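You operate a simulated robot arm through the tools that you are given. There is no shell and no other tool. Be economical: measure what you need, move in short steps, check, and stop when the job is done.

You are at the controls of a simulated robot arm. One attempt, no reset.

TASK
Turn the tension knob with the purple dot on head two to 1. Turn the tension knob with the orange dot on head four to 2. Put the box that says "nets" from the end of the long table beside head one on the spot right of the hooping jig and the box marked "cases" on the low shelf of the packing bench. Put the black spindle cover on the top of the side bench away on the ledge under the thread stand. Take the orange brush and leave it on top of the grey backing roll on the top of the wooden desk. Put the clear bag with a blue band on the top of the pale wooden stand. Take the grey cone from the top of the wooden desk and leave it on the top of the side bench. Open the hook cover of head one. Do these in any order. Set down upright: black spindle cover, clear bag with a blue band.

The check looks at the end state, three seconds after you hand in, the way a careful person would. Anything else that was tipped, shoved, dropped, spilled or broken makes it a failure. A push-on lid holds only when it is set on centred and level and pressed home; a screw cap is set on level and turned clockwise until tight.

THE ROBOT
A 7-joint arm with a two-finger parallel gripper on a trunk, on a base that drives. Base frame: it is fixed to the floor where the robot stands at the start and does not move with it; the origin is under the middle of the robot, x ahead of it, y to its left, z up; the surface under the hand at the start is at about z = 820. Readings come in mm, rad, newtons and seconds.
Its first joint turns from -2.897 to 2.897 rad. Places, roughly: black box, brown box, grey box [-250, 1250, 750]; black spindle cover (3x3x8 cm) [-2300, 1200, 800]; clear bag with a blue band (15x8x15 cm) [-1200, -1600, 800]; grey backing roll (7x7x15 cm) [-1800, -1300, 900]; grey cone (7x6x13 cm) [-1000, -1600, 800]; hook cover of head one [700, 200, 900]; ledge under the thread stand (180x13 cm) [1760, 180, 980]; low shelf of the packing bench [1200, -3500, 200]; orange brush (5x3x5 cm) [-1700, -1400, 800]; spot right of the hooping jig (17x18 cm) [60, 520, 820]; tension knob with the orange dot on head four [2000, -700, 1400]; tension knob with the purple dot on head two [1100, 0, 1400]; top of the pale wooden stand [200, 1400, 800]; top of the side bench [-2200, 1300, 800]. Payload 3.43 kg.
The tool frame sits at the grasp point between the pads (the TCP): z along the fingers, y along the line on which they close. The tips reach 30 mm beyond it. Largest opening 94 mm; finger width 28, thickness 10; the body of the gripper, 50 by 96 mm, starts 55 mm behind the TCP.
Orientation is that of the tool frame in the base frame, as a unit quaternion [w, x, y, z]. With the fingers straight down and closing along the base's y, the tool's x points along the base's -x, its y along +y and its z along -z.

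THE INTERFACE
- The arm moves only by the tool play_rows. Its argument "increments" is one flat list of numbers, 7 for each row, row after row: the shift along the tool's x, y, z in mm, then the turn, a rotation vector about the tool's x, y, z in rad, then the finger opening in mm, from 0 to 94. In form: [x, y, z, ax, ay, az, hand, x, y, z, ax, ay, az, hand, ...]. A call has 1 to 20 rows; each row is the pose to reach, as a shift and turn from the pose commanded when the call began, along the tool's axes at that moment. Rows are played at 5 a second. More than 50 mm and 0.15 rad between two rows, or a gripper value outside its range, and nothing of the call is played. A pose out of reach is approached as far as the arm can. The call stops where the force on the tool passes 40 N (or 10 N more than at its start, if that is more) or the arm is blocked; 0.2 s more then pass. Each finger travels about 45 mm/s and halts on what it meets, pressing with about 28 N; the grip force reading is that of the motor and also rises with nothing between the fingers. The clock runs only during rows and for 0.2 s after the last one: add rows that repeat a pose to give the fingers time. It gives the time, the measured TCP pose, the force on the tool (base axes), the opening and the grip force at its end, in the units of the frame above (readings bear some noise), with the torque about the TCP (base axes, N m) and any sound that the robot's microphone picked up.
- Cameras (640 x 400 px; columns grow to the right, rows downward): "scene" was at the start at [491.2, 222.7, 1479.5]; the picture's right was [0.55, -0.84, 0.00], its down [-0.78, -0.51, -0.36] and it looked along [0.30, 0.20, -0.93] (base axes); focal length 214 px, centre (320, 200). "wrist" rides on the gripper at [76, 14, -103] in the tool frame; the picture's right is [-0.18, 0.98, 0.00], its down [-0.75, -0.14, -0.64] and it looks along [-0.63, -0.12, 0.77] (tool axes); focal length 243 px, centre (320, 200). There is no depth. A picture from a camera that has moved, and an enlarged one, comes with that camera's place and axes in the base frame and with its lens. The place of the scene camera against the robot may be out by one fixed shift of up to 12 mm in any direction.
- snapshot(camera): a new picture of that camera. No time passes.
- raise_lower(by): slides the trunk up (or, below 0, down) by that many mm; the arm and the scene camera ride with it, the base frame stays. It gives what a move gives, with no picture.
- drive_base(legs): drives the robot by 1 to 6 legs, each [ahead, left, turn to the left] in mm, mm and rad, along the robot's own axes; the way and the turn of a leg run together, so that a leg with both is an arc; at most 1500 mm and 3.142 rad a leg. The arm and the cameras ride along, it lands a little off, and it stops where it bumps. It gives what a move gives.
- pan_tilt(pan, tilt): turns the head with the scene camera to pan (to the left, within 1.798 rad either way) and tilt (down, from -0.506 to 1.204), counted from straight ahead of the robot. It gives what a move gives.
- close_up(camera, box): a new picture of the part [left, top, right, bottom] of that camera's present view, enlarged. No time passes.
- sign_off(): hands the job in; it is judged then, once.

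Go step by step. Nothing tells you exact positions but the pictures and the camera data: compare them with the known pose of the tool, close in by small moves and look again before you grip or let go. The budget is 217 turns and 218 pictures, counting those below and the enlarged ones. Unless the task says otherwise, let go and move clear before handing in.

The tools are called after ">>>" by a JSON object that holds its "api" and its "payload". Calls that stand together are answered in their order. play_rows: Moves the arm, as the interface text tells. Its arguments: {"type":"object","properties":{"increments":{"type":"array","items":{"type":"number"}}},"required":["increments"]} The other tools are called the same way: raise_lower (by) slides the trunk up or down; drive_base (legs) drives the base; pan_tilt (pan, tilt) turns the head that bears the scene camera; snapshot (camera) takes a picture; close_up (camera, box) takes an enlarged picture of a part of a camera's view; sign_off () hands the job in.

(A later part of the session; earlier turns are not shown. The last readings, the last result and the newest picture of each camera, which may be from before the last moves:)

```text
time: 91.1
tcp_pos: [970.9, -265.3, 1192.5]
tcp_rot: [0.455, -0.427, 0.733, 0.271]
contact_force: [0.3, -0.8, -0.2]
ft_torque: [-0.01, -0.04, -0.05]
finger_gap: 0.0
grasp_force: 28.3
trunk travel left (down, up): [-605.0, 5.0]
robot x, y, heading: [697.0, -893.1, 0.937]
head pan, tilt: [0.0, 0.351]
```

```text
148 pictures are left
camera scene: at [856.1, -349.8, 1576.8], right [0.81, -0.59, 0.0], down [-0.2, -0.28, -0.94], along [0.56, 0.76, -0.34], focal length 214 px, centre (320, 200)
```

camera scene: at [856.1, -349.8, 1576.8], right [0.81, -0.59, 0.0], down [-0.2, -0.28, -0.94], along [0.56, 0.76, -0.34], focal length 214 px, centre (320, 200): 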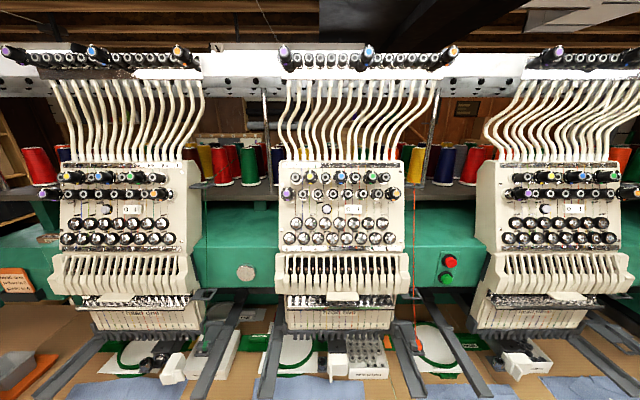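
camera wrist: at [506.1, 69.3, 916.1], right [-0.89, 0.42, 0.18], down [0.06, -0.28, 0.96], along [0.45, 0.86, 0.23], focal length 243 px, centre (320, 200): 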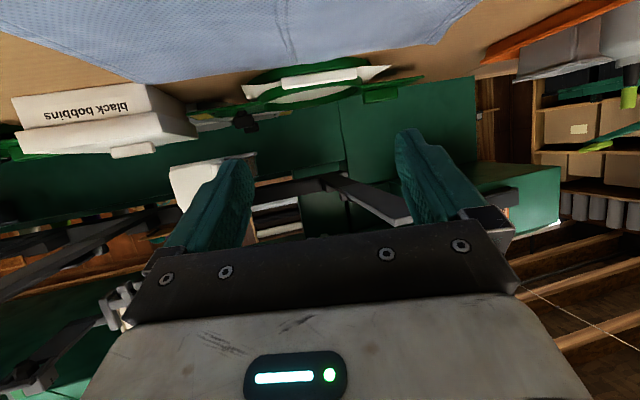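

>>> {"api": "close_up", "payload": {"camera": "scene", "box": [270, 155, 410, 255]}}

>>> {"api": "close_up", "payload": {"camera": "scene", "box": [272, 162, 312, 212]}}

```text
4.00 times, centred on (340, 205) of scene
camera zoom: at [856.1, -349.8, 1576.8], right [0.81, -0.59, 0.0], down [-0.2, -0.28, -0.94], along [0.56, 0.76, -0.34], focal length 858 px, centre (240, 180)
```

zoom: 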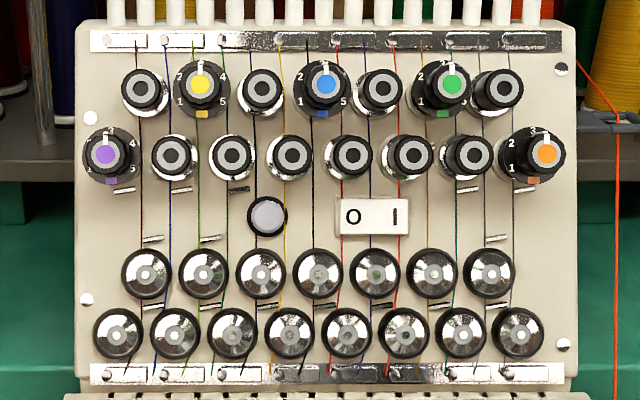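

```text
8.00 times, centred on (292, 187) of scene
camera zoom: at [856.1, -349.8, 1576.8], right [0.81, -0.59, 0.0], down [-0.2, -0.28, -0.94], along [0.56, 0.76, -0.34], focal length 1716 px, centre (544, 304)
```

zoom: 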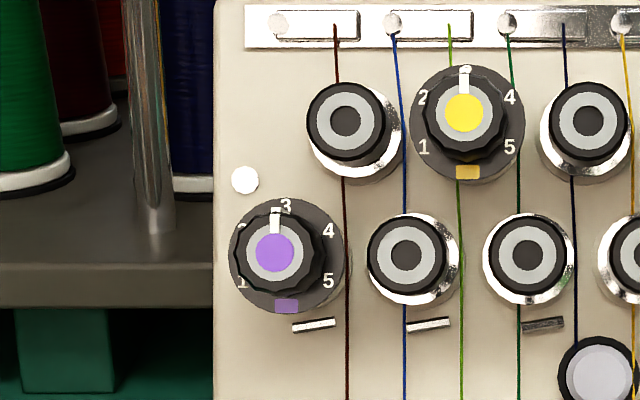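

Purple knob on head two is at 3 (60° per number), so it needs 120° counter-clockwise to 1. Knob face ≈ [1054, 39, 1436], axis tilted up 20°. Raise the arm first, then drive nearer.

>>> {"api": "play_rows", "payload": {"increments": [-43, 0, -21, 0, 0, 0, 40, -86, 0, -42, 0, -0.02, 0, 40, -129, 0, -63, 0, -0.04, 0, 40, -172, 0, -83, 0, -0.06, 0, 40, -215, 0, -104, 0, -0.08, 0, 40, -245, 0, -118, 0, -0.1, 0, 40]}}

>>> {"api": "drive_base", "payload": {"legs": [[110, 53, 0]]}}

>>> {"api": "snapshot", "payload": {"camera": "scene"}}

```text
time: 92.6
tcp_pos: [996.5, -264.5, 1355.0]
tcp_rot: [0.536, -0.535, 0.651, 0.043]
contact_force: [-0.1, -0.6, 0.4]
ft_torque: [-0.05, 0.04, 0.01]
finger_gap: 39.8
grasp_force: 0.0
out of reach, approached as far as the arm can: row 1, 2, 3, 4
trunk travel left (down, up): [-605.0, 5.0]
robot x, y, heading: [694.8, -893.3, 0.94]
head pan, tilt: [0.0, 0.351]
stopped in row 6: the arm was blocked; the commanded pose is now the measured one
```

```text
time: 93.9
tcp_pos: [1018.9, -143.0, 1355.5]
tcp_rot: [0.537, -0.534, 0.651, 0.045]
contact_force: [0.9, -0.7, 0.2]
ft_torque: [0.0, 0.03, -0.02]
finger_gap: 40.1
grasp_force: 0.1
trunk travel left (down, up): [-605.0, 5.0]
robot x, y, heading: [719.9, -774.7, 0.939]
head pan, tilt: [0.0, 0.351]
```

```text
145 pictures are left
camera scene: at [879.0, -227.3, 1576.8], right [0.81, -0.59, 0.0], down [-0.2, -0.28, -0.94], along [0.55, 0.76, -0.34], focal length 214 px, centre (320, 200)
```

scene: 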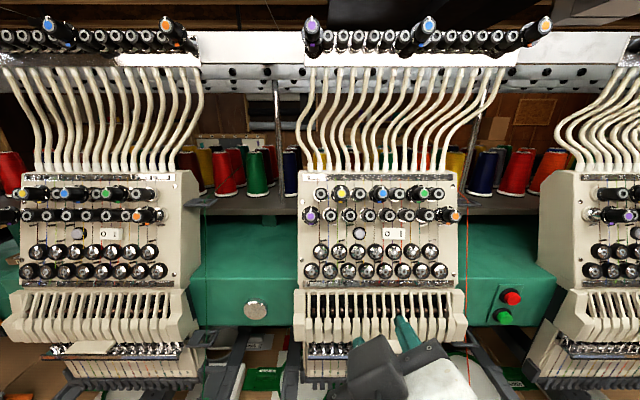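

The arm folded up against something when raised close in. I'll back off, align laterally, then extend forward and up.

>>> {"api": "drive_base", "payload": {"legs": [[-140, 78, 0]]}}

>>> {"api": "play_rows", "payload": {"increments": [-17, 0, 36, 0, 0, 0, 40, -35, 0, 72, 0, 0, 0, 40, -52, 0, 108, 0, 0, 0, 40, -69, 0, 144, 0, 0, 0, 40]}}

>>> {"api": "play_rows", "payload": {"increments": [-20, 14, 0, 0, 0, 0, 40, -40, 28, 0, 0, 0, 0, 40, -60, 42, 0, 0, 0, 0, 40]}}

>>> {"api": "snapshot", "payload": {"camera": "scene"}}

```text
time: 95.3
tcp_pos: [870.7, -206.2, 1355.2]
tcp_rot: [0.536, -0.536, 0.65, 0.046]
contact_force: [1.3, -0.4, 0.4]
ft_torque: [-0.01, 0.03, -0.03]
finger_gap: 40.0
grasp_force: 0.1
trunk travel left (down, up): [-605.0, 5.0]
robot x, y, heading: [571.7, -839.8, 0.943]
head pan, tilt: [0.0, 0.351]
```

```text
time: 96.3
tcp_pos: [956.8, -67.9, 1346.4]
tcp_rot: [0.536, -0.537, 0.65, 0.045]
contact_force: [0.3, 0.2, 0.0]
ft_torque: [0.01, -0.02, -0.02]
finger_gap: 40.2
grasp_force: 0.1
trunk travel left (down, up): [-605.0, 5.0]
robot x, y, heading: [573.8, -838.9, 0.94]
head pan, tilt: [0.0, 0.351]
```

```text
time: 97.1
tcp_pos: [913.1, -14.5, 1369.4]
tcp_rot: [0.536, -0.536, 0.651, 0.045]
contact_force: [-0.1, -0.5, -0.7]
ft_torque: [0.0, 0.02, 0.01]
finger_gap: 39.8
grasp_force: 0.0
trunk travel left (down, up): [-605.0, 5.0]
robot x, y, heading: [571.7, -841.7, 0.942]
head pan, tilt: [0.0, 0.351]
```

```text
144 pictures are left
camera scene: at [731.4, -292.5, 1576.8], right [0.81, -0.59, 0.0], down [-0.2, -0.28, -0.94], along [0.55, 0.76, -0.34], focal length 214 px, centre (320, 200)
```

scene: 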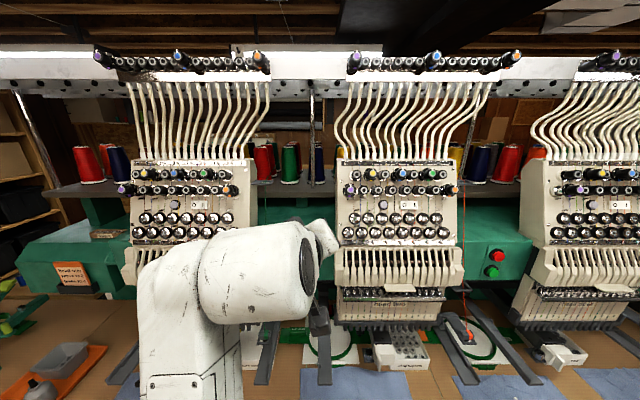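

Motion is clean now. Rotate into alignment and go to the pre-grasp in front of the purple knob.

>>> {"api": "play_rows", "payload": {"increments": [-13, -31, 5, -0.02, -0.04, -0.015, 40, -26, -62, 10, -0.04, -0.08, -0.03, 40, -38, -93, 15, -0.06, -0.12, -0.045, 40, -51, -124, 20, -0.08, -0.16, -0.06, 40]}}

>>> {"api": "snapshot", "payload": {"camera": "wrist"}}

>>> {"api": "snapshot", "payload": {"camera": "scene"}}

```text
time: 98.1
tcp_pos: [1015.6, -20.6, 1462.6]
tcp_rot: [0.566, -0.571, 0.587, 0.099]
contact_force: [0.3, 0.3, -0.9]
ft_torque: [-0.02, -0.03, 0.01]
finger_gap: 40.2
grasp_force: 0.1
trunk travel left (down, up): [-605.0, 5.0]
robot x, y, heading: [574.2, -837.8, 0.944]
head pan, tilt: [0.0, 0.351]
```

```text
143 pictures are left
camera wrist: at [969.5, -136.1, 1432.8], right [-0.82, 0.43, -0.38], down [-0.47, -0.11, 0.88], along [0.33, 0.9, 0.29], focal length 243 px, centre (320, 200)
```

wrist: 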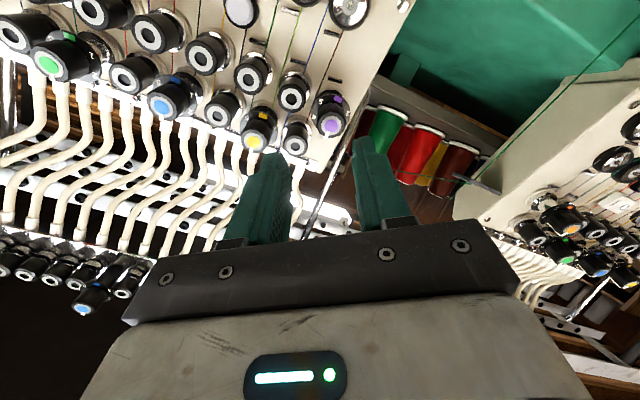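

```text
142 pictures are left
camera scene: at [731.2, -292.4, 1576.8], right [0.81, -0.59, 0.0], down [-0.2, -0.28, -0.94], along [0.55, 0.76, -0.34], focal length 214 px, centre (320, 200)
```

scene: 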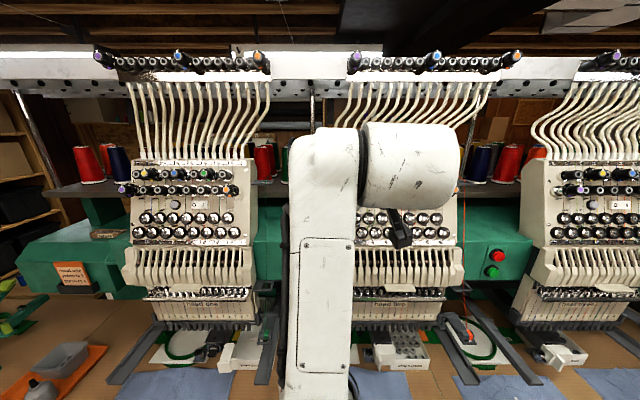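

The knob is nearly on the tool axis (8 mm off in tool y). Advance 40 mm and re-check.

>>> {"api": "play_rows", "payload": {"increments": [0, 4, 20, 0, 0, 0, 40, 0, 8, 40, 0, 0, 0, 40]}}

>>> {"api": "close_up", "payload": {"camera": "wrist", "box": [200, 40, 440, 220]}}

```text
time: 98.7
tcp_pos: [1030.3, 12.8, 1445.3]
tcp_rot: [0.567, -0.57, 0.587, 0.098]
contact_force: [0.1, 0.4, 1.1]
ft_torque: [0.03, 0.01, 0.03]
finger_gap: 39.6
grasp_force: 0.1
trunk travel left (down, up): [-605.0, 5.0]
robot x, y, heading: [574.0, -833.3, 0.94]
head pan, tilt: [0.0, 0.351]
```

```text
2.22 times, centred on (320, 130) of wrist
camera zoom: at [984.9, -102.1, 1414.7], right [-0.82, 0.43, -0.38], down [-0.47, -0.11, 0.88], along [0.33, 0.9, 0.29], focal length 539 px, centre (320, 356)
```

zoom: 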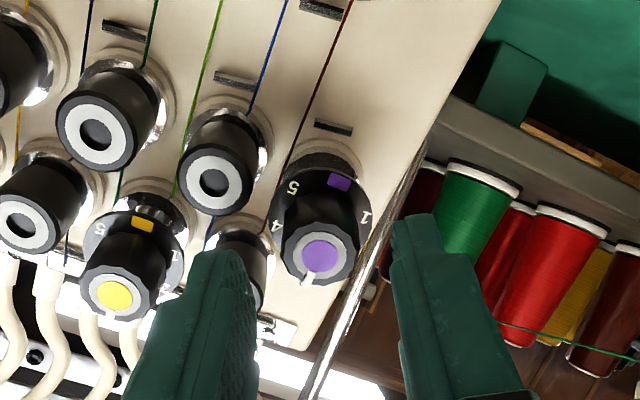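

Aligned: knob face ≈34 mm ahead. Roll the fingers a bit to clear the right neighbour, advance, grip.

>>> {"api": "play_rows", "payload": {"increments": [0, 0, 5, 0, 0, -0.12, 38, 0, 0, 10, 0, 0, -0.25, 37, 0, 0, 17, 0, 0, -0.25, 37, 0, 0, 24, 0, 0, -0.25, 37]}}

>>> {"api": "close_up", "payload": {"camera": "wrist", "box": [200, 60, 440, 240]}}

```text
time: 99.7
tcp_pos: [1038.3, 25.1, 1440.1]
tcp_rot: [-0.575, 0.638, -0.511, -0.025]
contact_force: [-12.3, -20.5, 0.3]
ft_torque: [-0.12, 0.05, -0.59]
finger_gap: 34.0
grasp_force: 0.1
trunk travel left (down, up): [-605.0, 5.0]
robot x, y, heading: [572.6, -839.6, 0.941]
head pan, tilt: [0.0, 0.351]
stopped in row 4: the force on the tool passed its limit at 45 N (the readings are from after the stop); the commanded pose is now the measured one
```

```text
2.22 times, centred on (320, 150) of wrist
camera zoom: at [1008.0, -97.1, 1419.0], right [-0.76, 0.3, -0.58], down [-0.62, -0.04, 0.78], along [0.21, 0.95, 0.22], focal length 539 px, centre (320, 311)
```

zoom: 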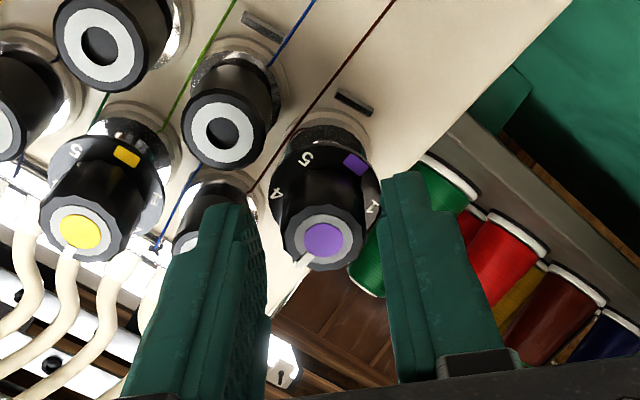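

A fingertip met the upper-right neighbour. Back off 12 mm, roll to face that neighbour squarely (more clearance), and advance with a tighter opening.

>>> {"api": "play_rows", "payload": {"increments": [0, 1, -12, 0, 0, 0, 35, 0, 1, -12, 0, 0, -0.12, 35, 0, 1, -12, 0, 0, -0.23, 35]}}

>>> {"api": "close_up", "payload": {"camera": "wrist", "box": [200, 60, 440, 240]}}

```text
time: 100.5
tcp_pos: [1033.0, 18.6, 1442.0]
tcp_rot: [-0.574, 0.693, -0.435, 0.043]
contact_force: [0.4, 0.1, -0.4]
ft_torque: [0.04, -0.02, 0.0]
finger_gap: 35.0
grasp_force: 0.0
trunk travel left (down, up): [-605.0, 5.0]
robot x, y, heading: [569.6, -835.7, 0.947]
head pan, tilt: [0.0, 0.351]
```

```text
2.22 times, centred on (320, 150) of wrist
camera zoom: at [1015.5, -108.3, 1432.8], right [-0.66, 0.15, -0.74], down [-0.75, 0.0, 0.67], along [0.1, 0.99, 0.12], focal length 539 px, centre (320, 311)
```

zoom: 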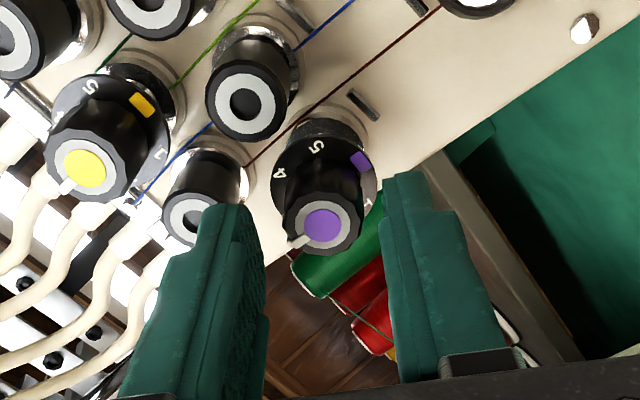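

The neighbouring knobs are shorter, so I'll engage only the purple knob's top ~8 mm and can turn freely. Roll back first, then engage and grip.

>>> {"api": "play_rows", "payload": {"increments": [-1, 0, 0, 0, 0, 0.13, 35, -2, 0, 0, 0, 0, 0.26, 35, -2, 0, 0, 0, 0, 0.39, 35, -2, 0, 0, 0, 0, 0.52, 35, -2, 0, 0, 0, 0, 0.65, 35, -2, 0, 0, 0, 0, 0.78, 35, -2, 0, 0, 0, 0, 0.91, 35, -2, 0, 0, 0, 0, 1.0, 35]}}

>>> {"api": "close_up", "payload": {"camera": "wrist", "box": [200, 60, 440, 240]}}

```text
time: 102.3
tcp_pos: [1030.9, 19.5, 1441.6]
tcp_rot: [0.523, -0.4, 0.714, 0.24]
contact_force: [0.0, -0.1, 0.5]
ft_torque: [0.0, -0.02, -0.01]
finger_gap: 35.0
grasp_force: 0.0
trunk travel left (down, up): [-605.0, 5.0]
robot x, y, heading: [570.0, -838.3, 0.942]
head pan, tilt: [0.0, 0.351]
```

```text
2.22 times, centred on (320, 150) of wrist
camera zoom: at [953.0, -74.1, 1405.5], right [-0.78, 0.62, 0.1], down [-0.14, -0.33, 0.93], along [0.61, 0.72, 0.34], focal length 539 px, centre (320, 311)
```

zoom: 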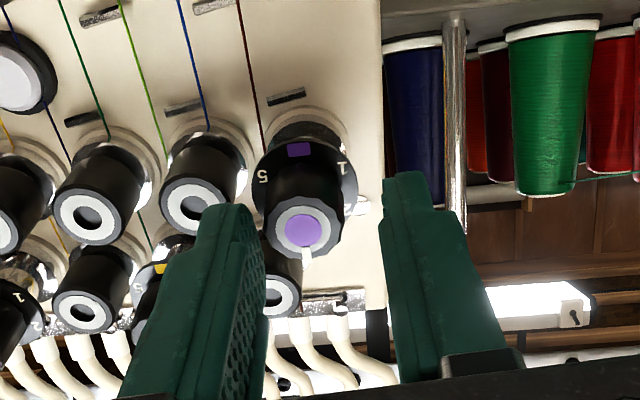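

>>> {"api": "play_rows", "payload": {"increments": [-2, -3.5, 0, 0, 0, 0.14, 35, -2, -3.5, 0, 0, 0, 0.28, 35, -2, -3.5, 0, 0, 0, 0.4, 34, -2, -3.5, 4, 0, 0, 0.4, 34, -2, -3.5, 8, 0, 0, 0.4, 34]}}

>>> {"api": "close_up", "payload": {"camera": "wrist", "box": [200, 60, 440, 240]}}

```text
time: 103.5
tcp_pos: [1038.4, 23.7, 1441.1]
tcp_rot: [0.466, -0.249, 0.779, 0.337]
contact_force: [-2.4, -2.9, 0.8]
ft_torque: [-0.12, 0.05, -0.09]
finger_gap: 34.3
grasp_force: 0.1
trunk travel left (down, up): [-605.0, 5.0]
robot x, y, heading: [573.1, -836.5, 0.944]
head pan, tilt: [0.0, 0.351]
```

```text
2.22 times, centred on (320, 150) of wrist
camera zoom: at [938.7, -49.8, 1413.3], right [-0.61, 0.65, 0.45], down [0.07, -0.52, 0.85], along [0.79, 0.55, 0.27], focal length 539 px, centre (320, 311)
```

zoom: 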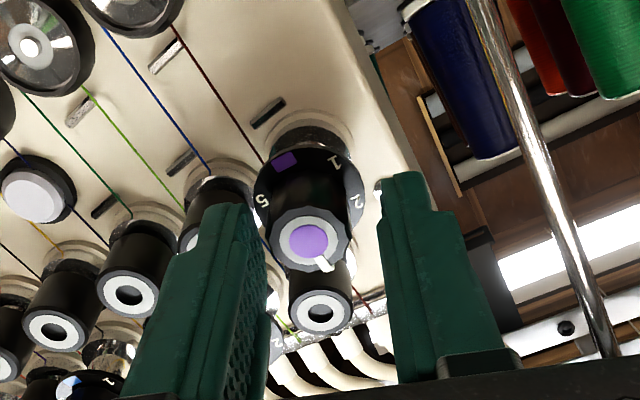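

>>> {"api": "play_rows", "payload": {"increments": [0, -3, -1, 0, 0, 0, 20, 0, -3, -1, 0, 0, 0, 10, 0, -3, -1, 0, 0, 0, 10, 0, -3, -1, 0, 0, -0.14, 10, 0, -3, -1, 0, 0, -0.28, 10, 0, -3, -1, 0, 0, -0.42, 10, 0, -3, -1, 0, 0, -0.56, 10, 0, -3, -1, 0, 0, -0.7, 10, 0, -3, -1, 0, 0, -0.84, 10, 0, -3, -1, 0, 0, -0.98, 10]}}

>>> {"api": "close_up", "payload": {"camera": "wrist", "box": [200, 60, 440, 240]}}

```text
time: 105.7
tcp_pos: [1038.1, 24.3, 1439.7]
tcp_rot: [-0.568, 0.591, -0.567, -0.079]
contact_force: [-16.7, 6.8, -9.8]
ft_torque: [0.47, 0.47, 1.46]
finger_gap: 21.8
grasp_force: 45.1
trunk travel left (down, up): [-605.0, 5.0]
robot x, y, heading: [575.1, -841.1, 0.944]
head pan, tilt: [0.0, 0.351]
```

```text
2.22 times, centred on (320, 150) of wrist
camera zoom: at [996.3, -92.9, 1411.9], right [-0.81, 0.39, -0.44], down [-0.51, -0.09, 0.86], along [0.3, 0.92, 0.27], focal length 539 px, centre (320, 311)
```

zoom: 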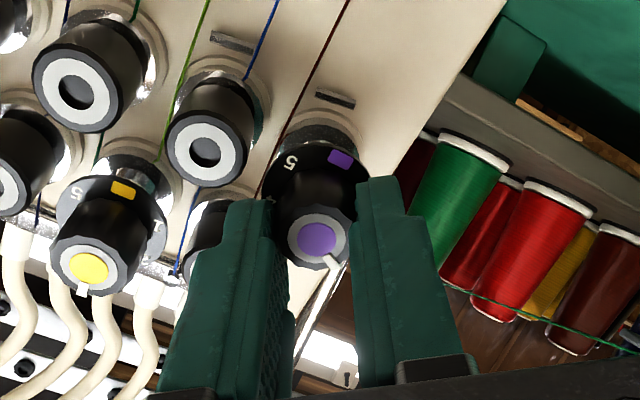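

>>> {"api": "play_rows", "payload": {"increments": [0, 0, 0, 0, 0, -0.14, 10, 0, 0, 0, 0, 0, -0.28, 10, 0, 0, 0, 0, 0, -0.42, 10, 0, 0, 0, 0, 0, -0.56, 10, 0, 0, 0, 0, 0, -0.7, 10, 0, 0, 0, 0, 0, -0.84, 10, 0, 0, 0, 0, 0, -0.98, 10, 0, 0, 0, 0, 0, -1.11, 10]}}

>>> {"api": "close_up", "payload": {"camera": "wrist", "box": [200, 60, 440, 240]}}

```text
time: 106.9
tcp_pos: [1035.4, 24.5, 1437.9]
tcp_rot: [-0.562, 0.738, -0.362, 0.095]
contact_force: [-0.5, 1.5, -0.6]
ft_torque: [-0.59, 0.66, 0.51]
finger_gap: 21.6
grasp_force: 45.0
trunk travel left (down, up): [-605.0, 5.0]
robot x, y, heading: [570.2, -838.6, 0.945]
head pan, tilt: [0.0, 0.351]
stopped in row 5: the force on the tool passed its limit at 40 N (the readings are from after the stop); the commanded pose is now the measured one
```

```text
2.22 times, centred on (320, 150) of wrist
camera zoom: at [1029.0, -102.9, 1442.0], right [-0.55, 0.01, -0.83], down [-0.83, 0.01, 0.55], along [0.01, 1.0, 0.01], focal length 539 px, centre (320, 311)
```

zoom: 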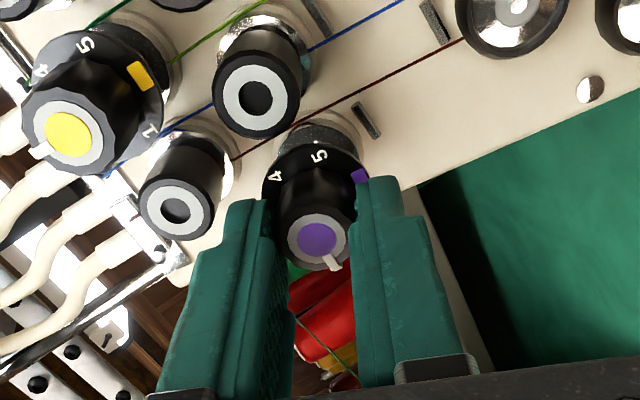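

>>> {"api": "play_rows", "payload": {"increments": [0, 0, 0, 0, 0, -0.14, 10, 0, 0, 0, 0, 0, -0.28, 10, 0, 0, 0, 0, 0, -0.42, 10, 0, 0, 0, 0, 0, -0.56, 10, 0, 0, 0, 0, 0, -0.64, 10]}}

>>> {"api": "close_up", "payload": {"camera": "wrist", "box": [200, 60, 440, 240]}}

```text
time: 108.1
tcp_pos: [1036.0, 23.1, 1436.5]
tcp_rot: [-0.503, 0.815, -0.112, 0.267]
contact_force: [-14.9, -17.5, -24.7]
ft_torque: [-0.81, 1.17, -0.15]
finger_gap: 21.8
grasp_force: 45.0
trunk travel left (down, up): [-605.0, 5.0]
robot x, y, heading: [569.5, -841.3, 0.938]
head pan, tilt: [0.0, 0.351]
```

```text
2.22 times, centred on (320, 150) of wrist
camera zoom: at [1044.8, -94.1, 1485.3], right [-0.07, -0.38, -0.92], down [-0.99, -0.08, 0.11], along [-0.12, 0.92, -0.37], focal length 539 px, centre (320, 311)
```

zoom: 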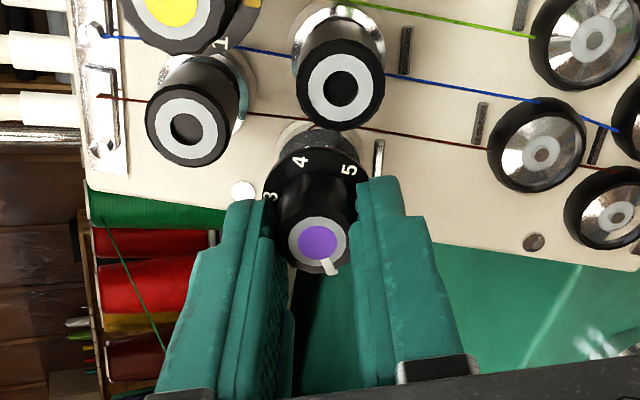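

The pointer appears at ~120°. Release, back off and verify.

>>> {"api": "play_rows", "payload": {"increments": [0, 0, 0, 0, 0, 0, 22, 0, 0, 0, 0, 0, 0, 34, 0, 0, -20, 0, 0, 0, 34, 0, 0, -60, 0, 0, 0, 34, 0, 0, -100, 0, 0, 0, 34, 0, 0, -120, 0, 0, 0.14, 34, 0, 0, -120, 0, 0, 0.28, 34]}}

>>> {"api": "close_up", "payload": {"camera": "wrist", "box": [240, 40, 400, 160]}}

```text
time: 109.7
tcp_pos: [970.4, -64.4, 1481.4]
tcp_rot: [-0.538, 0.789, -0.225, 0.194]
contact_force: [-0.2, 0.5, -0.1]
ft_torque: [-0.02, -0.02, 0.03]
finger_gap: 34.0
grasp_force: 0.1
trunk travel left (down, up): [-605.0, 5.0]
robot x, y, heading: [570.7, -837.4, 0.944]
head pan, tilt: [0.0, 0.351]
```

```text
3.33 times, centred on (320, 100) of wrist
camera zoom: at [975.7, -190.3, 1509.8], right [-0.3, -0.21, -0.93], down [-0.95, -0.02, 0.31], along [-0.08, 0.98, -0.2], focal length 809 px, centre (320, 533)
```

zoom: 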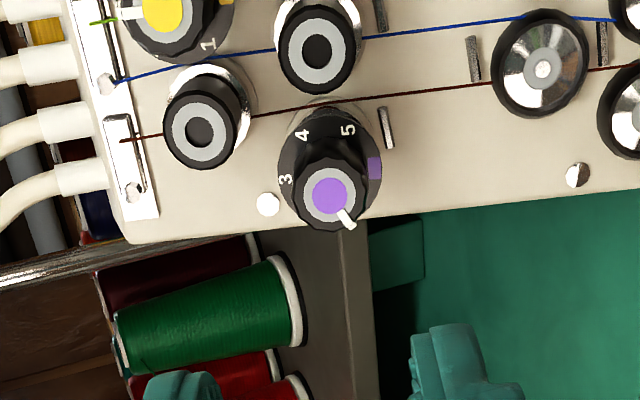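

>>> {"api": "close_up", "payload": {"camera": "scene", "box": [330, 150, 430, 220]}}

>>> {"api": "close_up", "payload": {"camera": "wrist", "box": [295, 65, 345, 115]}}

```text
5.71 times, centred on (380, 185) of scene
camera zoom: at [730.6, -293.1, 1576.8], right [0.81, -0.59, 0.0], down [-0.2, -0.28, -0.94], along [0.55, 0.76, -0.34], focal length 1226 px, centre (-23, 286)
```

zoom: 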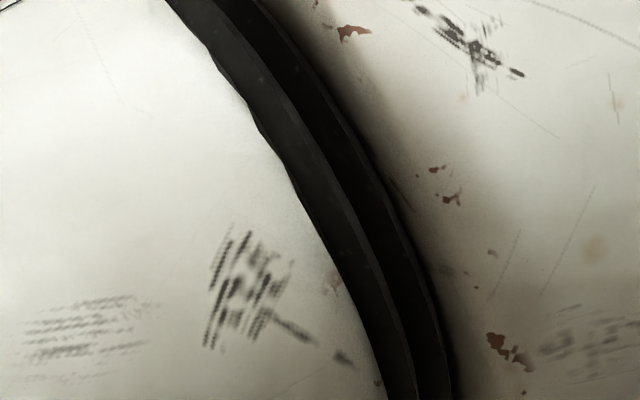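

```text
8.00 times, centred on (320, 90) of wrist
camera zoom: at [975.7, -190.3, 1509.8], right [-0.3, -0.21, -0.93], down [-0.95, -0.02, 0.31], along [-0.08, 0.98, -0.2], focal length 1941 px, centre (320, 1080)
```

zoom: 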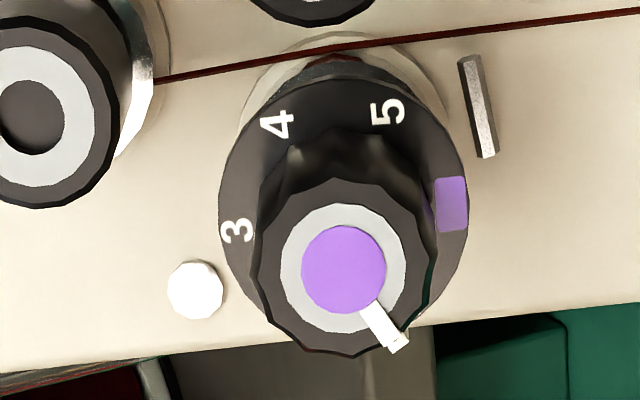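

The pointer is at 121° – on 1. Now unroll the hand and drive right to head four.

>>> {"api": "play_rows", "payload": {"increments": [0, 0, -15, 0, 0, 0.14, 34, 0, 0, -20, 0, 0, 0.28, 34, 0, 0, -20, 0, 0, 0.42, 34, 0, 0, -20, 0, 0, 0.56, 34, 0, 0, -20, 0, 0, 0.7, 34, 0, 0, -20, 0, 0, 0.84, 34, 0, 0, -20, 0, 0, 0.98, 34, 0, 0, -20, 0, 0, 1.12, 34, 0, 0, -20, 0, 0, 1.26, 34]}}

>>> {"api": "drive_base", "payload": {"legs": [[0, -1150, 0]]}}

>>> {"api": "snapshot", "payload": {"camera": "scene"}}

>>> {"api": "snapshot", "payload": {"camera": "wrist"}}

```text
time: 111.7
tcp_pos: [960.3, -82.3, 1486.9]
tcp_rot: [0.548, -0.506, 0.647, 0.16]
contact_force: [-0.7, 0.3, 1.5]
ft_torque: [0.02, 0.0, -0.03]
finger_gap: 34.1
grasp_force: 0.0
trunk travel left (down, up): [-605.0, 5.0]
robot x, y, heading: [571.4, -838.4, 0.945]
head pan, tilt: [0.0, 0.351]
```

```text
time: 117.5
tcp_pos: [1887.3, -751.8, 1487.8]
tcp_rot: [0.548, -0.508, 0.645, 0.162]
contact_force: [0.3, 1.2, 0.1]
ft_torque: [0.0, 0.0, 0.01]
finger_gap: 34.2
grasp_force: 0.0
trunk travel left (down, up): [-605.0, 5.0]
robot x, y, heading: [1500.5, -1510.7, 0.952]
head pan, tilt: [0.0, 0.351]
```

```text
130 pictures are left
camera scene: at [1659.8, -964.0, 1576.8], right [0.81, -0.58, 0.0], down [-0.2, -0.28, -0.94], along [0.55, 0.76, -0.34], focal length 214 px, centre (320, 200)
```

scene: 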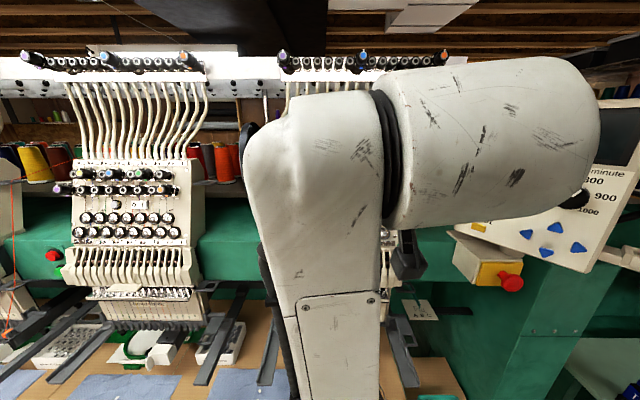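

```text
129 pictures are left
camera wrist: at [1829.8, -860.1, 1452.7], right [-0.84, 0.51, -0.18], down [-0.32, -0.19, 0.93], along [0.44, 0.84, 0.32], focal length 243 px, centre (320, 200)
```

wrist: 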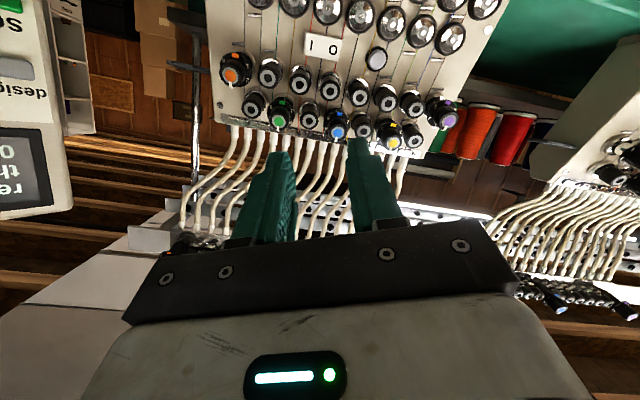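

>>> {"api": "close_up", "payload": {"camera": "wrist", "box": [190, 20, 310, 130]}}

```text
3.64 times, centred on (250, 75) of wrist
camera zoom: at [1829.8, -860.1, 1452.7], right [-0.84, 0.51, -0.18], down [-0.32, -0.19, 0.93], along [0.44, 0.84, 0.32], focal length 882 px, centre (574, 654)
```

zoom: 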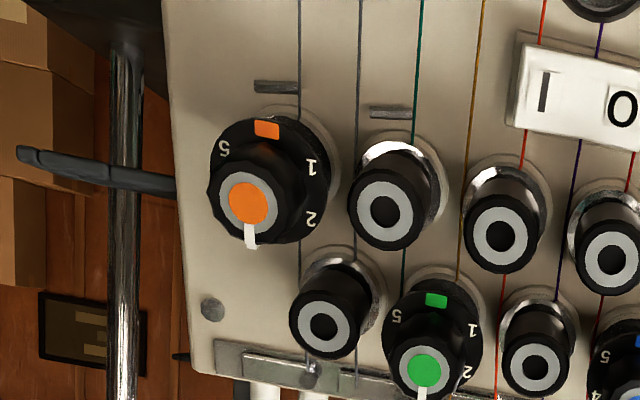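

Orange also at 3; needs 60° counter-clockwise to 2. Knob ≈ [2043,-686,1432]. Drive right 85 mm and check clearance of the arm to the control panel at right.

>>> {"api": "drive_base", "payload": {"legs": [[0, -85, -0.01]]}}

>>> {"api": "pan_tilt", "payload": {"pan": -0.45, "tilt": 0.35}}

>>> {"api": "snapshot", "payload": {"camera": "scene"}}

>>> {"api": "close_up", "payload": {"camera": "wrist", "box": [200, 20, 440, 200]}}

```text
time: 118.6
tcp_pos: [1966.0, -806.3, 1487.4]
tcp_rot: [0.549, -0.505, 0.647, 0.158]
contact_force: [-0.5, 0.4, -0.9]
ft_torque: [-0.03, -0.02, 0.02]
finger_gap: 33.9
grasp_force: 0.0
trunk travel left (down, up): [-605.0, 5.0]
robot x, y, heading: [1573.1, -1560.6, 0.938]
head pan, tilt: [0.0, 0.351]
```

```text
time: 119.5
tcp_pos: [1965.8, -806.6, 1488.7]
tcp_rot: [0.548, -0.506, 0.647, 0.158]
contact_force: [1.0, -1.4, 0.1]
ft_torque: [-0.02, -0.01, 0.02]
finger_gap: 34.1
grasp_force: 0.1
trunk travel left (down, up): [-605.0, 5.0]
robot x, y, heading: [1574.5, -1560.3, 0.938]
head pan, tilt: [-0.45, 0.351]
```

```text
127 pictures are left
camera scene: at [1762.1, -1047.2, 1576.8], right [0.47, -0.88, 0.0], down [-0.3, -0.16, -0.94], along [0.83, 0.44, -0.34], focal length 214 px, centre (320, 200)
```

scene: 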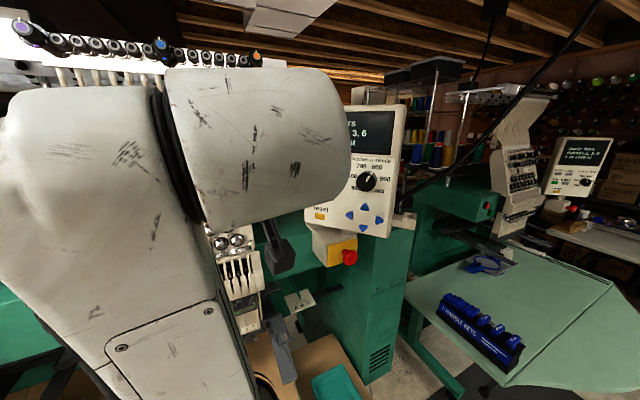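

```text
2.22 times, centred on (320, 110) of wrist
camera zoom: at [1905.9, -913.7, 1452.6], right [-0.83, 0.52, -0.18], down [-0.32, -0.19, 0.93], along [0.45, 0.83, 0.32], focal length 539 px, centre (320, 400)
```

zoom: 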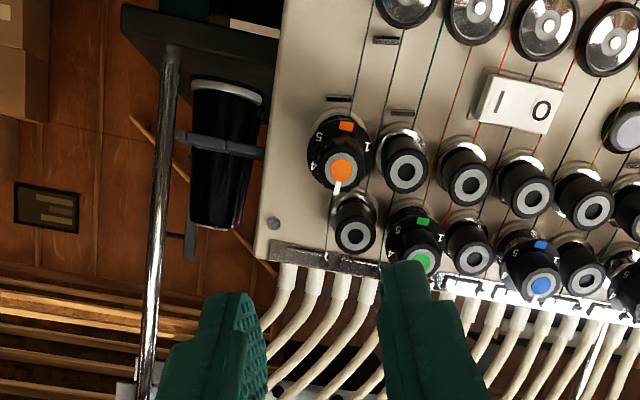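

Clear of the control panel. Advance on the orange knob.

>>> {"api": "play_rows", "payload": {"increments": [0, 4, 35, 0, 0, 0, 34, 0, 9, 70, 0, 0, 0, 34, 0, 9, 105, 0, 0, 0, 34]}}

>>> {"api": "close_up", "payload": {"camera": "wrist", "box": [200, 60, 440, 240]}}

```text
time: 120.3
tcp_pos: [2015.5, -722.7, 1447.1]
tcp_rot: [0.549, -0.505, 0.647, 0.158]
contact_force: [-0.5, 0.0, 0.5]
ft_torque: [-0.01, -0.02, 0.02]
finger_gap: 34.3
grasp_force: 0.0
trunk travel left (down, up): [-605.0, 5.0]
robot x, y, heading: [1576.2, -1560.0, 0.94]
head pan, tilt: [-0.45, 0.351]
```

```text
2.22 times, centred on (320, 150) of wrist
camera zoom: at [1956.4, -830.3, 1412.5], right [-0.83, 0.52, -0.18], down [-0.32, -0.19, 0.93], along [0.45, 0.83, 0.32], focal length 539 px, centre (320, 311)
```

zoom: 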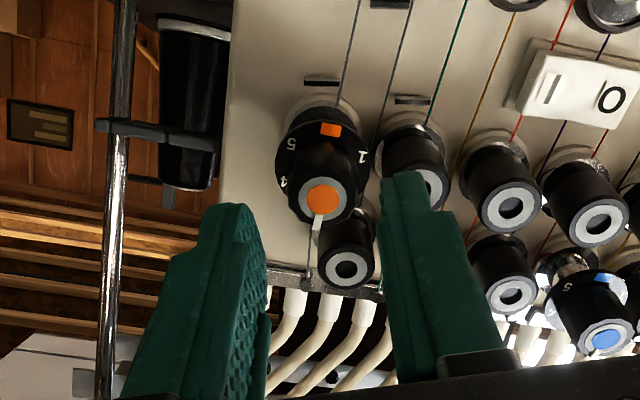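

>>> {"api": "play_rows", "payload": {"increments": [-1, 0, 10, 0, 0, 0, 33, -2, 0, 16, 0, 0, 0, 33, -2, 0, 21, 0, 0, 0, 33]}}

>>> {"api": "close_up", "payload": {"camera": "wrist", "box": [200, 60, 440, 240]}}

```text
time: 121.1
tcp_pos: [2025.6, -706.3, 1442.7]
tcp_rot: [0.55, -0.504, 0.647, 0.159]
contact_force: [0.0, 0.2, 0.2]
ft_torque: [0.02, 0.01, -0.01]
finger_gap: 33.2
grasp_force: 0.0
trunk travel left (down, up): [-605.0, 5.0]
robot x, y, heading: [1577.5, -1559.9, 0.939]
head pan, tilt: [-0.45, 0.351]
```

```text
2.22 times, centred on (320, 150) of wrist
camera zoom: at [1966.8, -813.3, 1407.6], right [-0.83, 0.52, -0.18], down [-0.32, -0.19, 0.93], along [0.45, 0.83, 0.33], focal length 539 px, centre (320, 311)
```

zoom: 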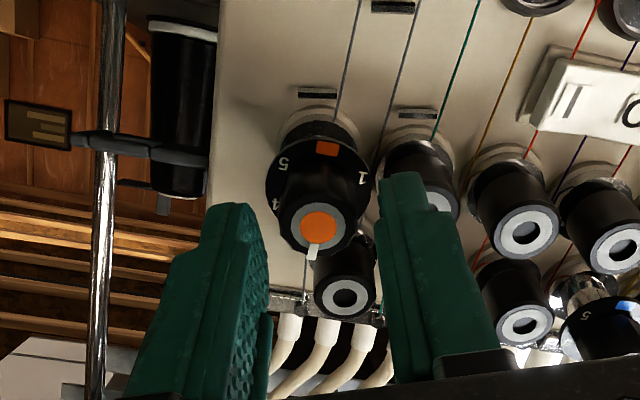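

>>> {"api": "play_rows", "payload": {"increments": [0, 0, 5, 0, 0, 0, 33, 0, 0, 5, 0, 0, 0, 10, 0, 0, 5, 0, 0, 0, 10, 0, 0, 5, 0, 0, -0.14, 10, 0, 0, 5, 0, 0, -0.28, 10, 0, 0, 5, 0, 0, -0.42, 10, 0, 0, 5, 0, 0, -0.56, 10, 0, 0, 5, 0, 0, -0.7, 10, 0, 0, 5, 0, 0, -0.84, 10, 0, 0, 5, 0, 0, -0.98, 10, 0, 0, 5, 0, 0, -1.1, 10]}}

>>> {"api": "close_up", "payload": {"camera": "wrist", "box": [240, 100, 400, 220]}}

```text
time: 123.5
tcp_pos: [2027.6, -701.6, 1438.7]
tcp_rot: [-0.55, 0.77, -0.287, 0.152]
contact_force: [-17.1, -12.8, -19.0]
ft_torque: [-0.42, 0.81, 0.96]
finger_gap: 21.7
grasp_force: 44.9
trunk travel left (down, up): [-605.0, 5.0]
robot x, y, heading: [1570.1, -1560.7, 0.943]
head pan, tilt: [-0.45, 0.351]
```

```text
3.33 times, centred on (320, 160) of wrist
camera zoom: at [2028.3, -828.6, 1456.4], right [-0.41, -0.12, -0.9], down [-0.91, 0.0, 0.42], along [-0.04, 0.99, -0.11], focal length 809 px, centre (320, 333)
```

zoom: 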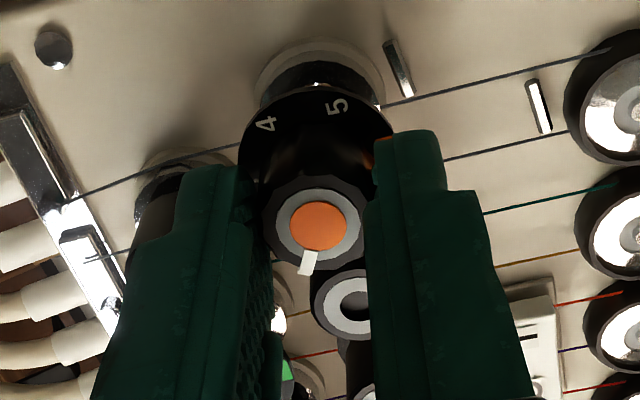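

Pointer ≈59°. Release, back away, verify.

>>> {"api": "play_rows", "payload": {"increments": [0, 0, 0, 0, 0, 0, 22, 0, 0, 0, 0, 0, 0, 34, 0, 0, -20, 0, 0, 0, 34, 0, 0, -60, 0, 0, 0, 34, 0, 0, -100, 0, 0, 0, 34, 0, 0, -120, 0, 0, 0.14, 34, 0, 0, -120, 0, 0, 0.28, 34]}}

>>> {"api": "close_up", "payload": {"camera": "wrist", "box": [280, 50, 360, 120]}}

```text
time: 125.1
tcp_pos: [1964.3, -792.9, 1483.1]
tcp_rot: [-0.567, 0.72, -0.393, 0.073]
contact_force: [-0.7, 1.0, 0.5]
ft_torque: [0.01, 0.01, 0.01]
finger_gap: 34.2
grasp_force: 0.2
trunk travel left (down, up): [-605.0, 5.0]
robot x, y, heading: [1575.7, -1559.4, 0.935]
head pan, tilt: [-0.45, 0.351]
```

```text
5.71 times, centred on (320, 85) of wrist
camera zoom: at [1952.8, -920.6, 1480.2], right [-0.6, 0.07, -0.8], down [-0.8, 0.01, 0.6], along [0.05, 1.0, 0.05], focal length 1386 px, centre (320, 857)
```

zoom: 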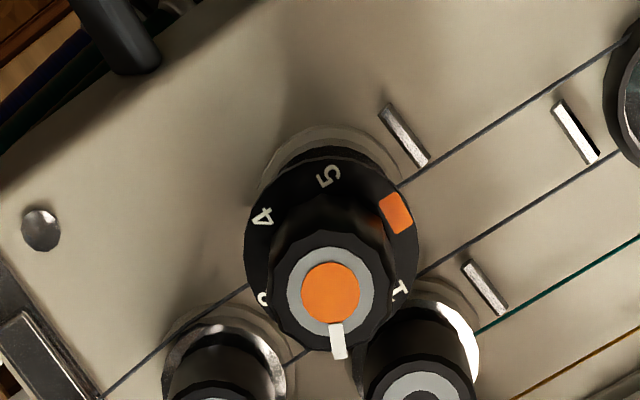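

>>> {"api": "close_up", "payload": {"camera": "wrist", "box": [305, 75, 345, 115]}}

```text
10.00 times, centred on (325, 95) of wrist
camera zoom: at [1952.8, -920.6, 1480.2], right [-0.6, 0.07, -0.8], down [-0.8, 0.01, 0.6], along [0.05, 1.0, 0.05], focal length 2426 px, centre (270, 1250)
```

zoom: 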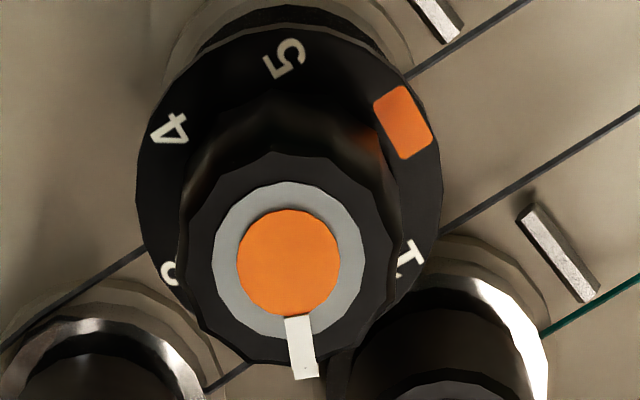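

Orange is ~8° past 2. Re-grip and turn back a touch.

>>> {"api": "play_rows", "payload": {"increments": [0, 0, 20, 0, 0, -0.14, 33, 0, 0, 60, 0, 0, -0.28, 33, 0, 0, 100, 0, 0, -0.28, 33, 0, 0, 119, 0, 0, -0.28, 33, 0, 0, 119, 0, 0, -0.28, 10, 0, 0, 119, 0, 0, -0.28, 10, 0, 0, 119, 0, 0, -0.2, 10, 0, 0, 119, 0, 0, -0.11, 10, 0, 0, 119, 0, 0, -0.11, 34, 0, 0, 119, 0, 0, -0.11, 34, 0, 0, 90, 0, 0, -0.11, 34, 0, 0, 50, 0, 0, 0, 34, 0, 0, 0, 0, 0, 0, 34]}}

>>> {"api": "close_up", "payload": {"camera": "wrist", "box": [300, 75, 340, 115]}}

```text
time: 127.9
tcp_pos: [1966.7, -794.3, 1482.6]
tcp_rot: [-0.566, 0.721, -0.392, 0.074]
contact_force: [-0.9, 0.7, 0.2]
ft_torque: [-0.03, 0.01, 0.02]
finger_gap: 34.1
grasp_force: 0.0
trunk travel left (down, up): [-605.0, 5.0]
robot x, y, heading: [1573.5, -1560.7, 0.939]
head pan, tilt: [-0.45, 0.351]
```

```text
10.00 times, centred on (320, 95) of wrist
camera zoom: at [1954.1, -921.4, 1481.4], right [-0.6, 0.07, -0.8], down [-0.8, 0.01, 0.6], along [0.05, 1.0, 0.05], focal length 2426 px, centre (320, 1250)
```

zoom: 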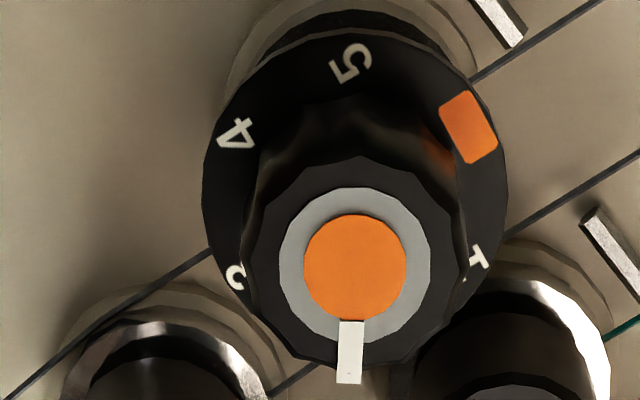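

Orange now within ~5° of 2 – good. Next: fold the arm back to a travel pose (back off the machine first).

>>> {"api": "drive_base", "payload": {"legs": [[-350, 0, 0]]}}

>>> {"api": "play_rows", "payload": {"increments": [0, 0, -20, 0, 0, 0.14, 60, 0, 0, -40, 0, 0, 0.28, 60, 0, 0, -60, 0, 0, 0.42, 60, 0, 0, -80, 0, 0, 0.56, 60, 0, 0, -100, 0, 0, 0.7, 60, 0, 0, -110, 0, 0, 0.84, 60, 0, 0, -120, 0, 0, 0.98, 60, 0, 0, -120, 0, 0, 1.08, 60]}}

```text
time: 130.2
tcp_pos: [1752.5, -1085.4, 1482.8]
tcp_rot: [-0.567, 0.72, -0.393, 0.073]
contact_force: [-0.1, 0.0, 0.5]
ft_torque: [-0.01, 0.01, -0.01]
finger_gap: 33.8
grasp_force: 0.0
trunk travel left (down, up): [-605.0, 5.0]
robot x, y, heading: [1361.9, -1851.9, 0.946]
head pan, tilt: [-0.45, 0.351]
```

```text
time: 132.0
tcp_pos: [1696.6, -1161.2, 1513.7]
tcp_rot: [0.502, -0.429, 0.725, 0.196]
contact_force: [0.7, 1.1, -0.9]
ft_torque: [-0.01, 0.04, 0.01]
finger_gap: 59.9
grasp_force: 0.0
trunk travel left (down, up): [-605.0, 5.0]
robot x, y, heading: [1363.0, -1855.9, 0.942]
head pan, tilt: [-0.45, 0.351]
```

>>> {"api": "play_rows", "payload": {"increments": [43, 11, -3, -0.009, 0.094, 0.009, 60, 86, 23, -7, -0.019, 0.189, 0.019, 60, 129, 34, -10, -0.028, 0.283, 0.028, 60, 172, 46, -14, -0.038, 0.378, 0.037, 60, 215, 57, -17, -0.047, 0.472, 0.047, 60, 258, 69, -21, -0.056, 0.567, 0.056, 60, 300, 80, -24, -0.066, 0.661, 0.065, 60, 343, 91, -28, -0.075, 0.756, 0.075, 60, 386, 103, -31, -0.085, 0.85, 0.084, 60, 429, 114, -35, -0.094, 0.945, 0.093, 60, 472, 126, -38, -0.104, 1.04, 0.103, 60, 515, 137, -42, -0.113, 1.134, 0.112, 60]}}

>>> {"api": "pan_tilt", "payload": {"pan": 1.5, "tilt": 0.3}}

>>> {"api": "snapshot", "payload": {"camera": "scene"}}

```text
time: 134.6
tcp_pos: [1494.6, -1312.0, 1044.7]
tcp_rot: [0.026, -0.463, 0.886, 0.034]
contact_force: [0.3, 0.8, 0.2]
ft_torque: [0.01, 0.04, 0.03]
finger_gap: 60.1
grasp_force: 0.0
trunk travel left (down, up): [-605.0, 5.0]
robot x, y, heading: [1361.4, -1850.4, 0.939]
head pan, tilt: [-0.45, 0.351]
```

```text
time: 136.5
tcp_pos: [1495.0, -1312.3, 1045.5]
tcp_rot: [0.027, -0.463, 0.885, 0.035]
contact_force: [-0.1, 0.0, 0.3]
ft_torque: [-0.02, 0.0, 0.01]
finger_gap: 60.1
grasp_force: 0.0
trunk travel left (down, up): [-605.0, 5.0]
robot x, y, heading: [1359.7, -1852.5, 0.942]
head pan, tilt: [1.499, 0.3]
```

```text
119 pictures are left
camera scene: at [1394.6, -1323.2, 1581.6], right [0.65, 0.76, 0.0], down [0.23, -0.19, -0.96], along [-0.73, 0.62, -0.3], focal length 214 px, centre (320, 200)
```

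scene: 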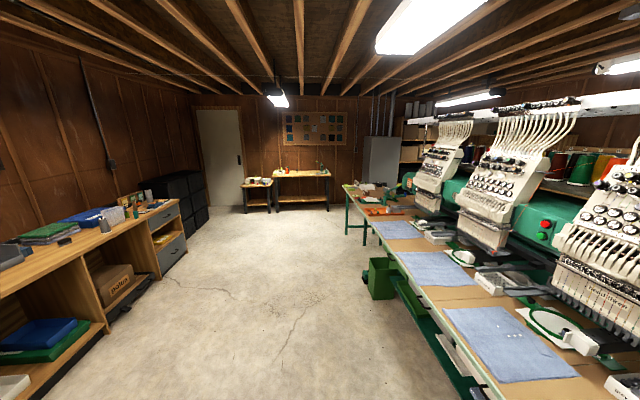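

Great overview: wooden desk on the left wall, side bench at the far end. Zoom on the desk and bench.

>>> {"api": "close_up", "payload": {"camera": "scene", "box": [0, 170, 200, 300]}}

>>> {"api": "close_up", "payload": {"camera": "scene", "box": [230, 150, 350, 220]}}

```text
3.08 times, centred on (100, 235) of scene
camera zoom: at [1394.6, -1323.2, 1581.6], right [0.65, 0.76, 0.0], down [0.23, -0.19, -0.96], along [-0.73, 0.62, -0.3], focal length 660 px, centre (997, 92)
```

zoom: 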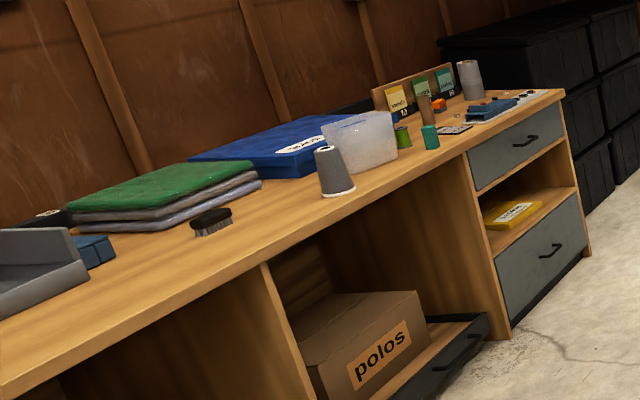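

```text
5.33 times, centred on (290, 185) of scene
camera zoom: at [1394.6, -1323.2, 1581.6], right [0.65, 0.76, 0.0], down [0.23, -0.19, -0.96], along [-0.73, 0.62, -0.3], focal length 1144 px, centre (480, 280)
```

zoom: 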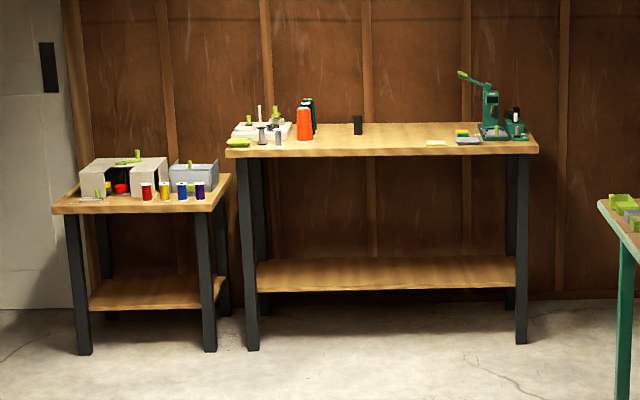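

The desk runs parallel to the machine. I'll turn to face it and drive along to its far end (brush and backing roll).

>>> {"api": "drive_base", "payload": {"legs": [[0, 0, 3.13], [420, 0, 0], [0, -1470, 0], [0, -1450, 0]]}}

>>> {"api": "pan_tilt", "payload": {"pan": -0.3, "tilt": 0.75}}

>>> {"api": "snapshot", "payload": {"camera": "scene"}}

```text
time: 160.3
tcp_pos: [-1407.9, -1137.3, 1044.7]
tcp_rot: [0.035, 0.872, 0.487, -0.026]
contact_force: [0.0, -0.3, 0.5]
ft_torque: [0.01, 0.0, 0.04]
finger_gap: 59.9
grasp_force: 0.0
trunk travel left (down, up): [-605.0, 5.0]
robot x, y, heading: [-1304.8, -590.3, -2.145]
head pan, tilt: [1.499, 0.3]
```

```text
time: 162.1
tcp_pos: [-1408.9, -1137.2, 1044.3]
tcp_rot: [0.036, 0.873, 0.486, -0.026]
contact_force: [-0.5, -0.7, -0.6]
ft_torque: [0.0, 0.02, 0.02]
finger_gap: 60.2
grasp_force: 0.0
trunk travel left (down, up): [-605.0, 5.0]
robot x, y, heading: [-1306.2, -587.9, -2.149]
head pan, tilt: [-0.3, 0.75]
```

```text
116 pictures are left
camera scene: at [-1443.3, -1123.1, 1541.2], right [-0.64, 0.77, 0.0], down [0.52, 0.44, -0.73], along [-0.56, -0.47, -0.68], focal length 214 px, centre (320, 200)
```

scene: 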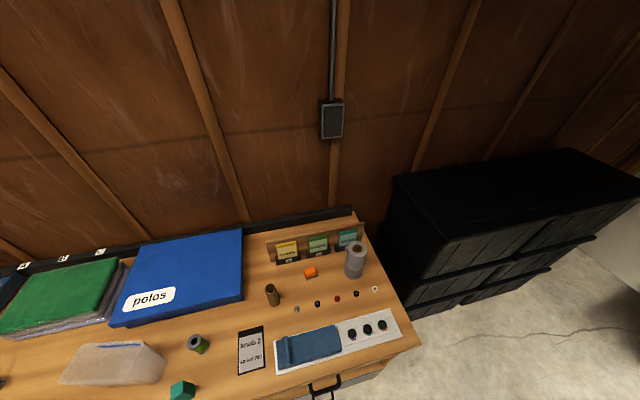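

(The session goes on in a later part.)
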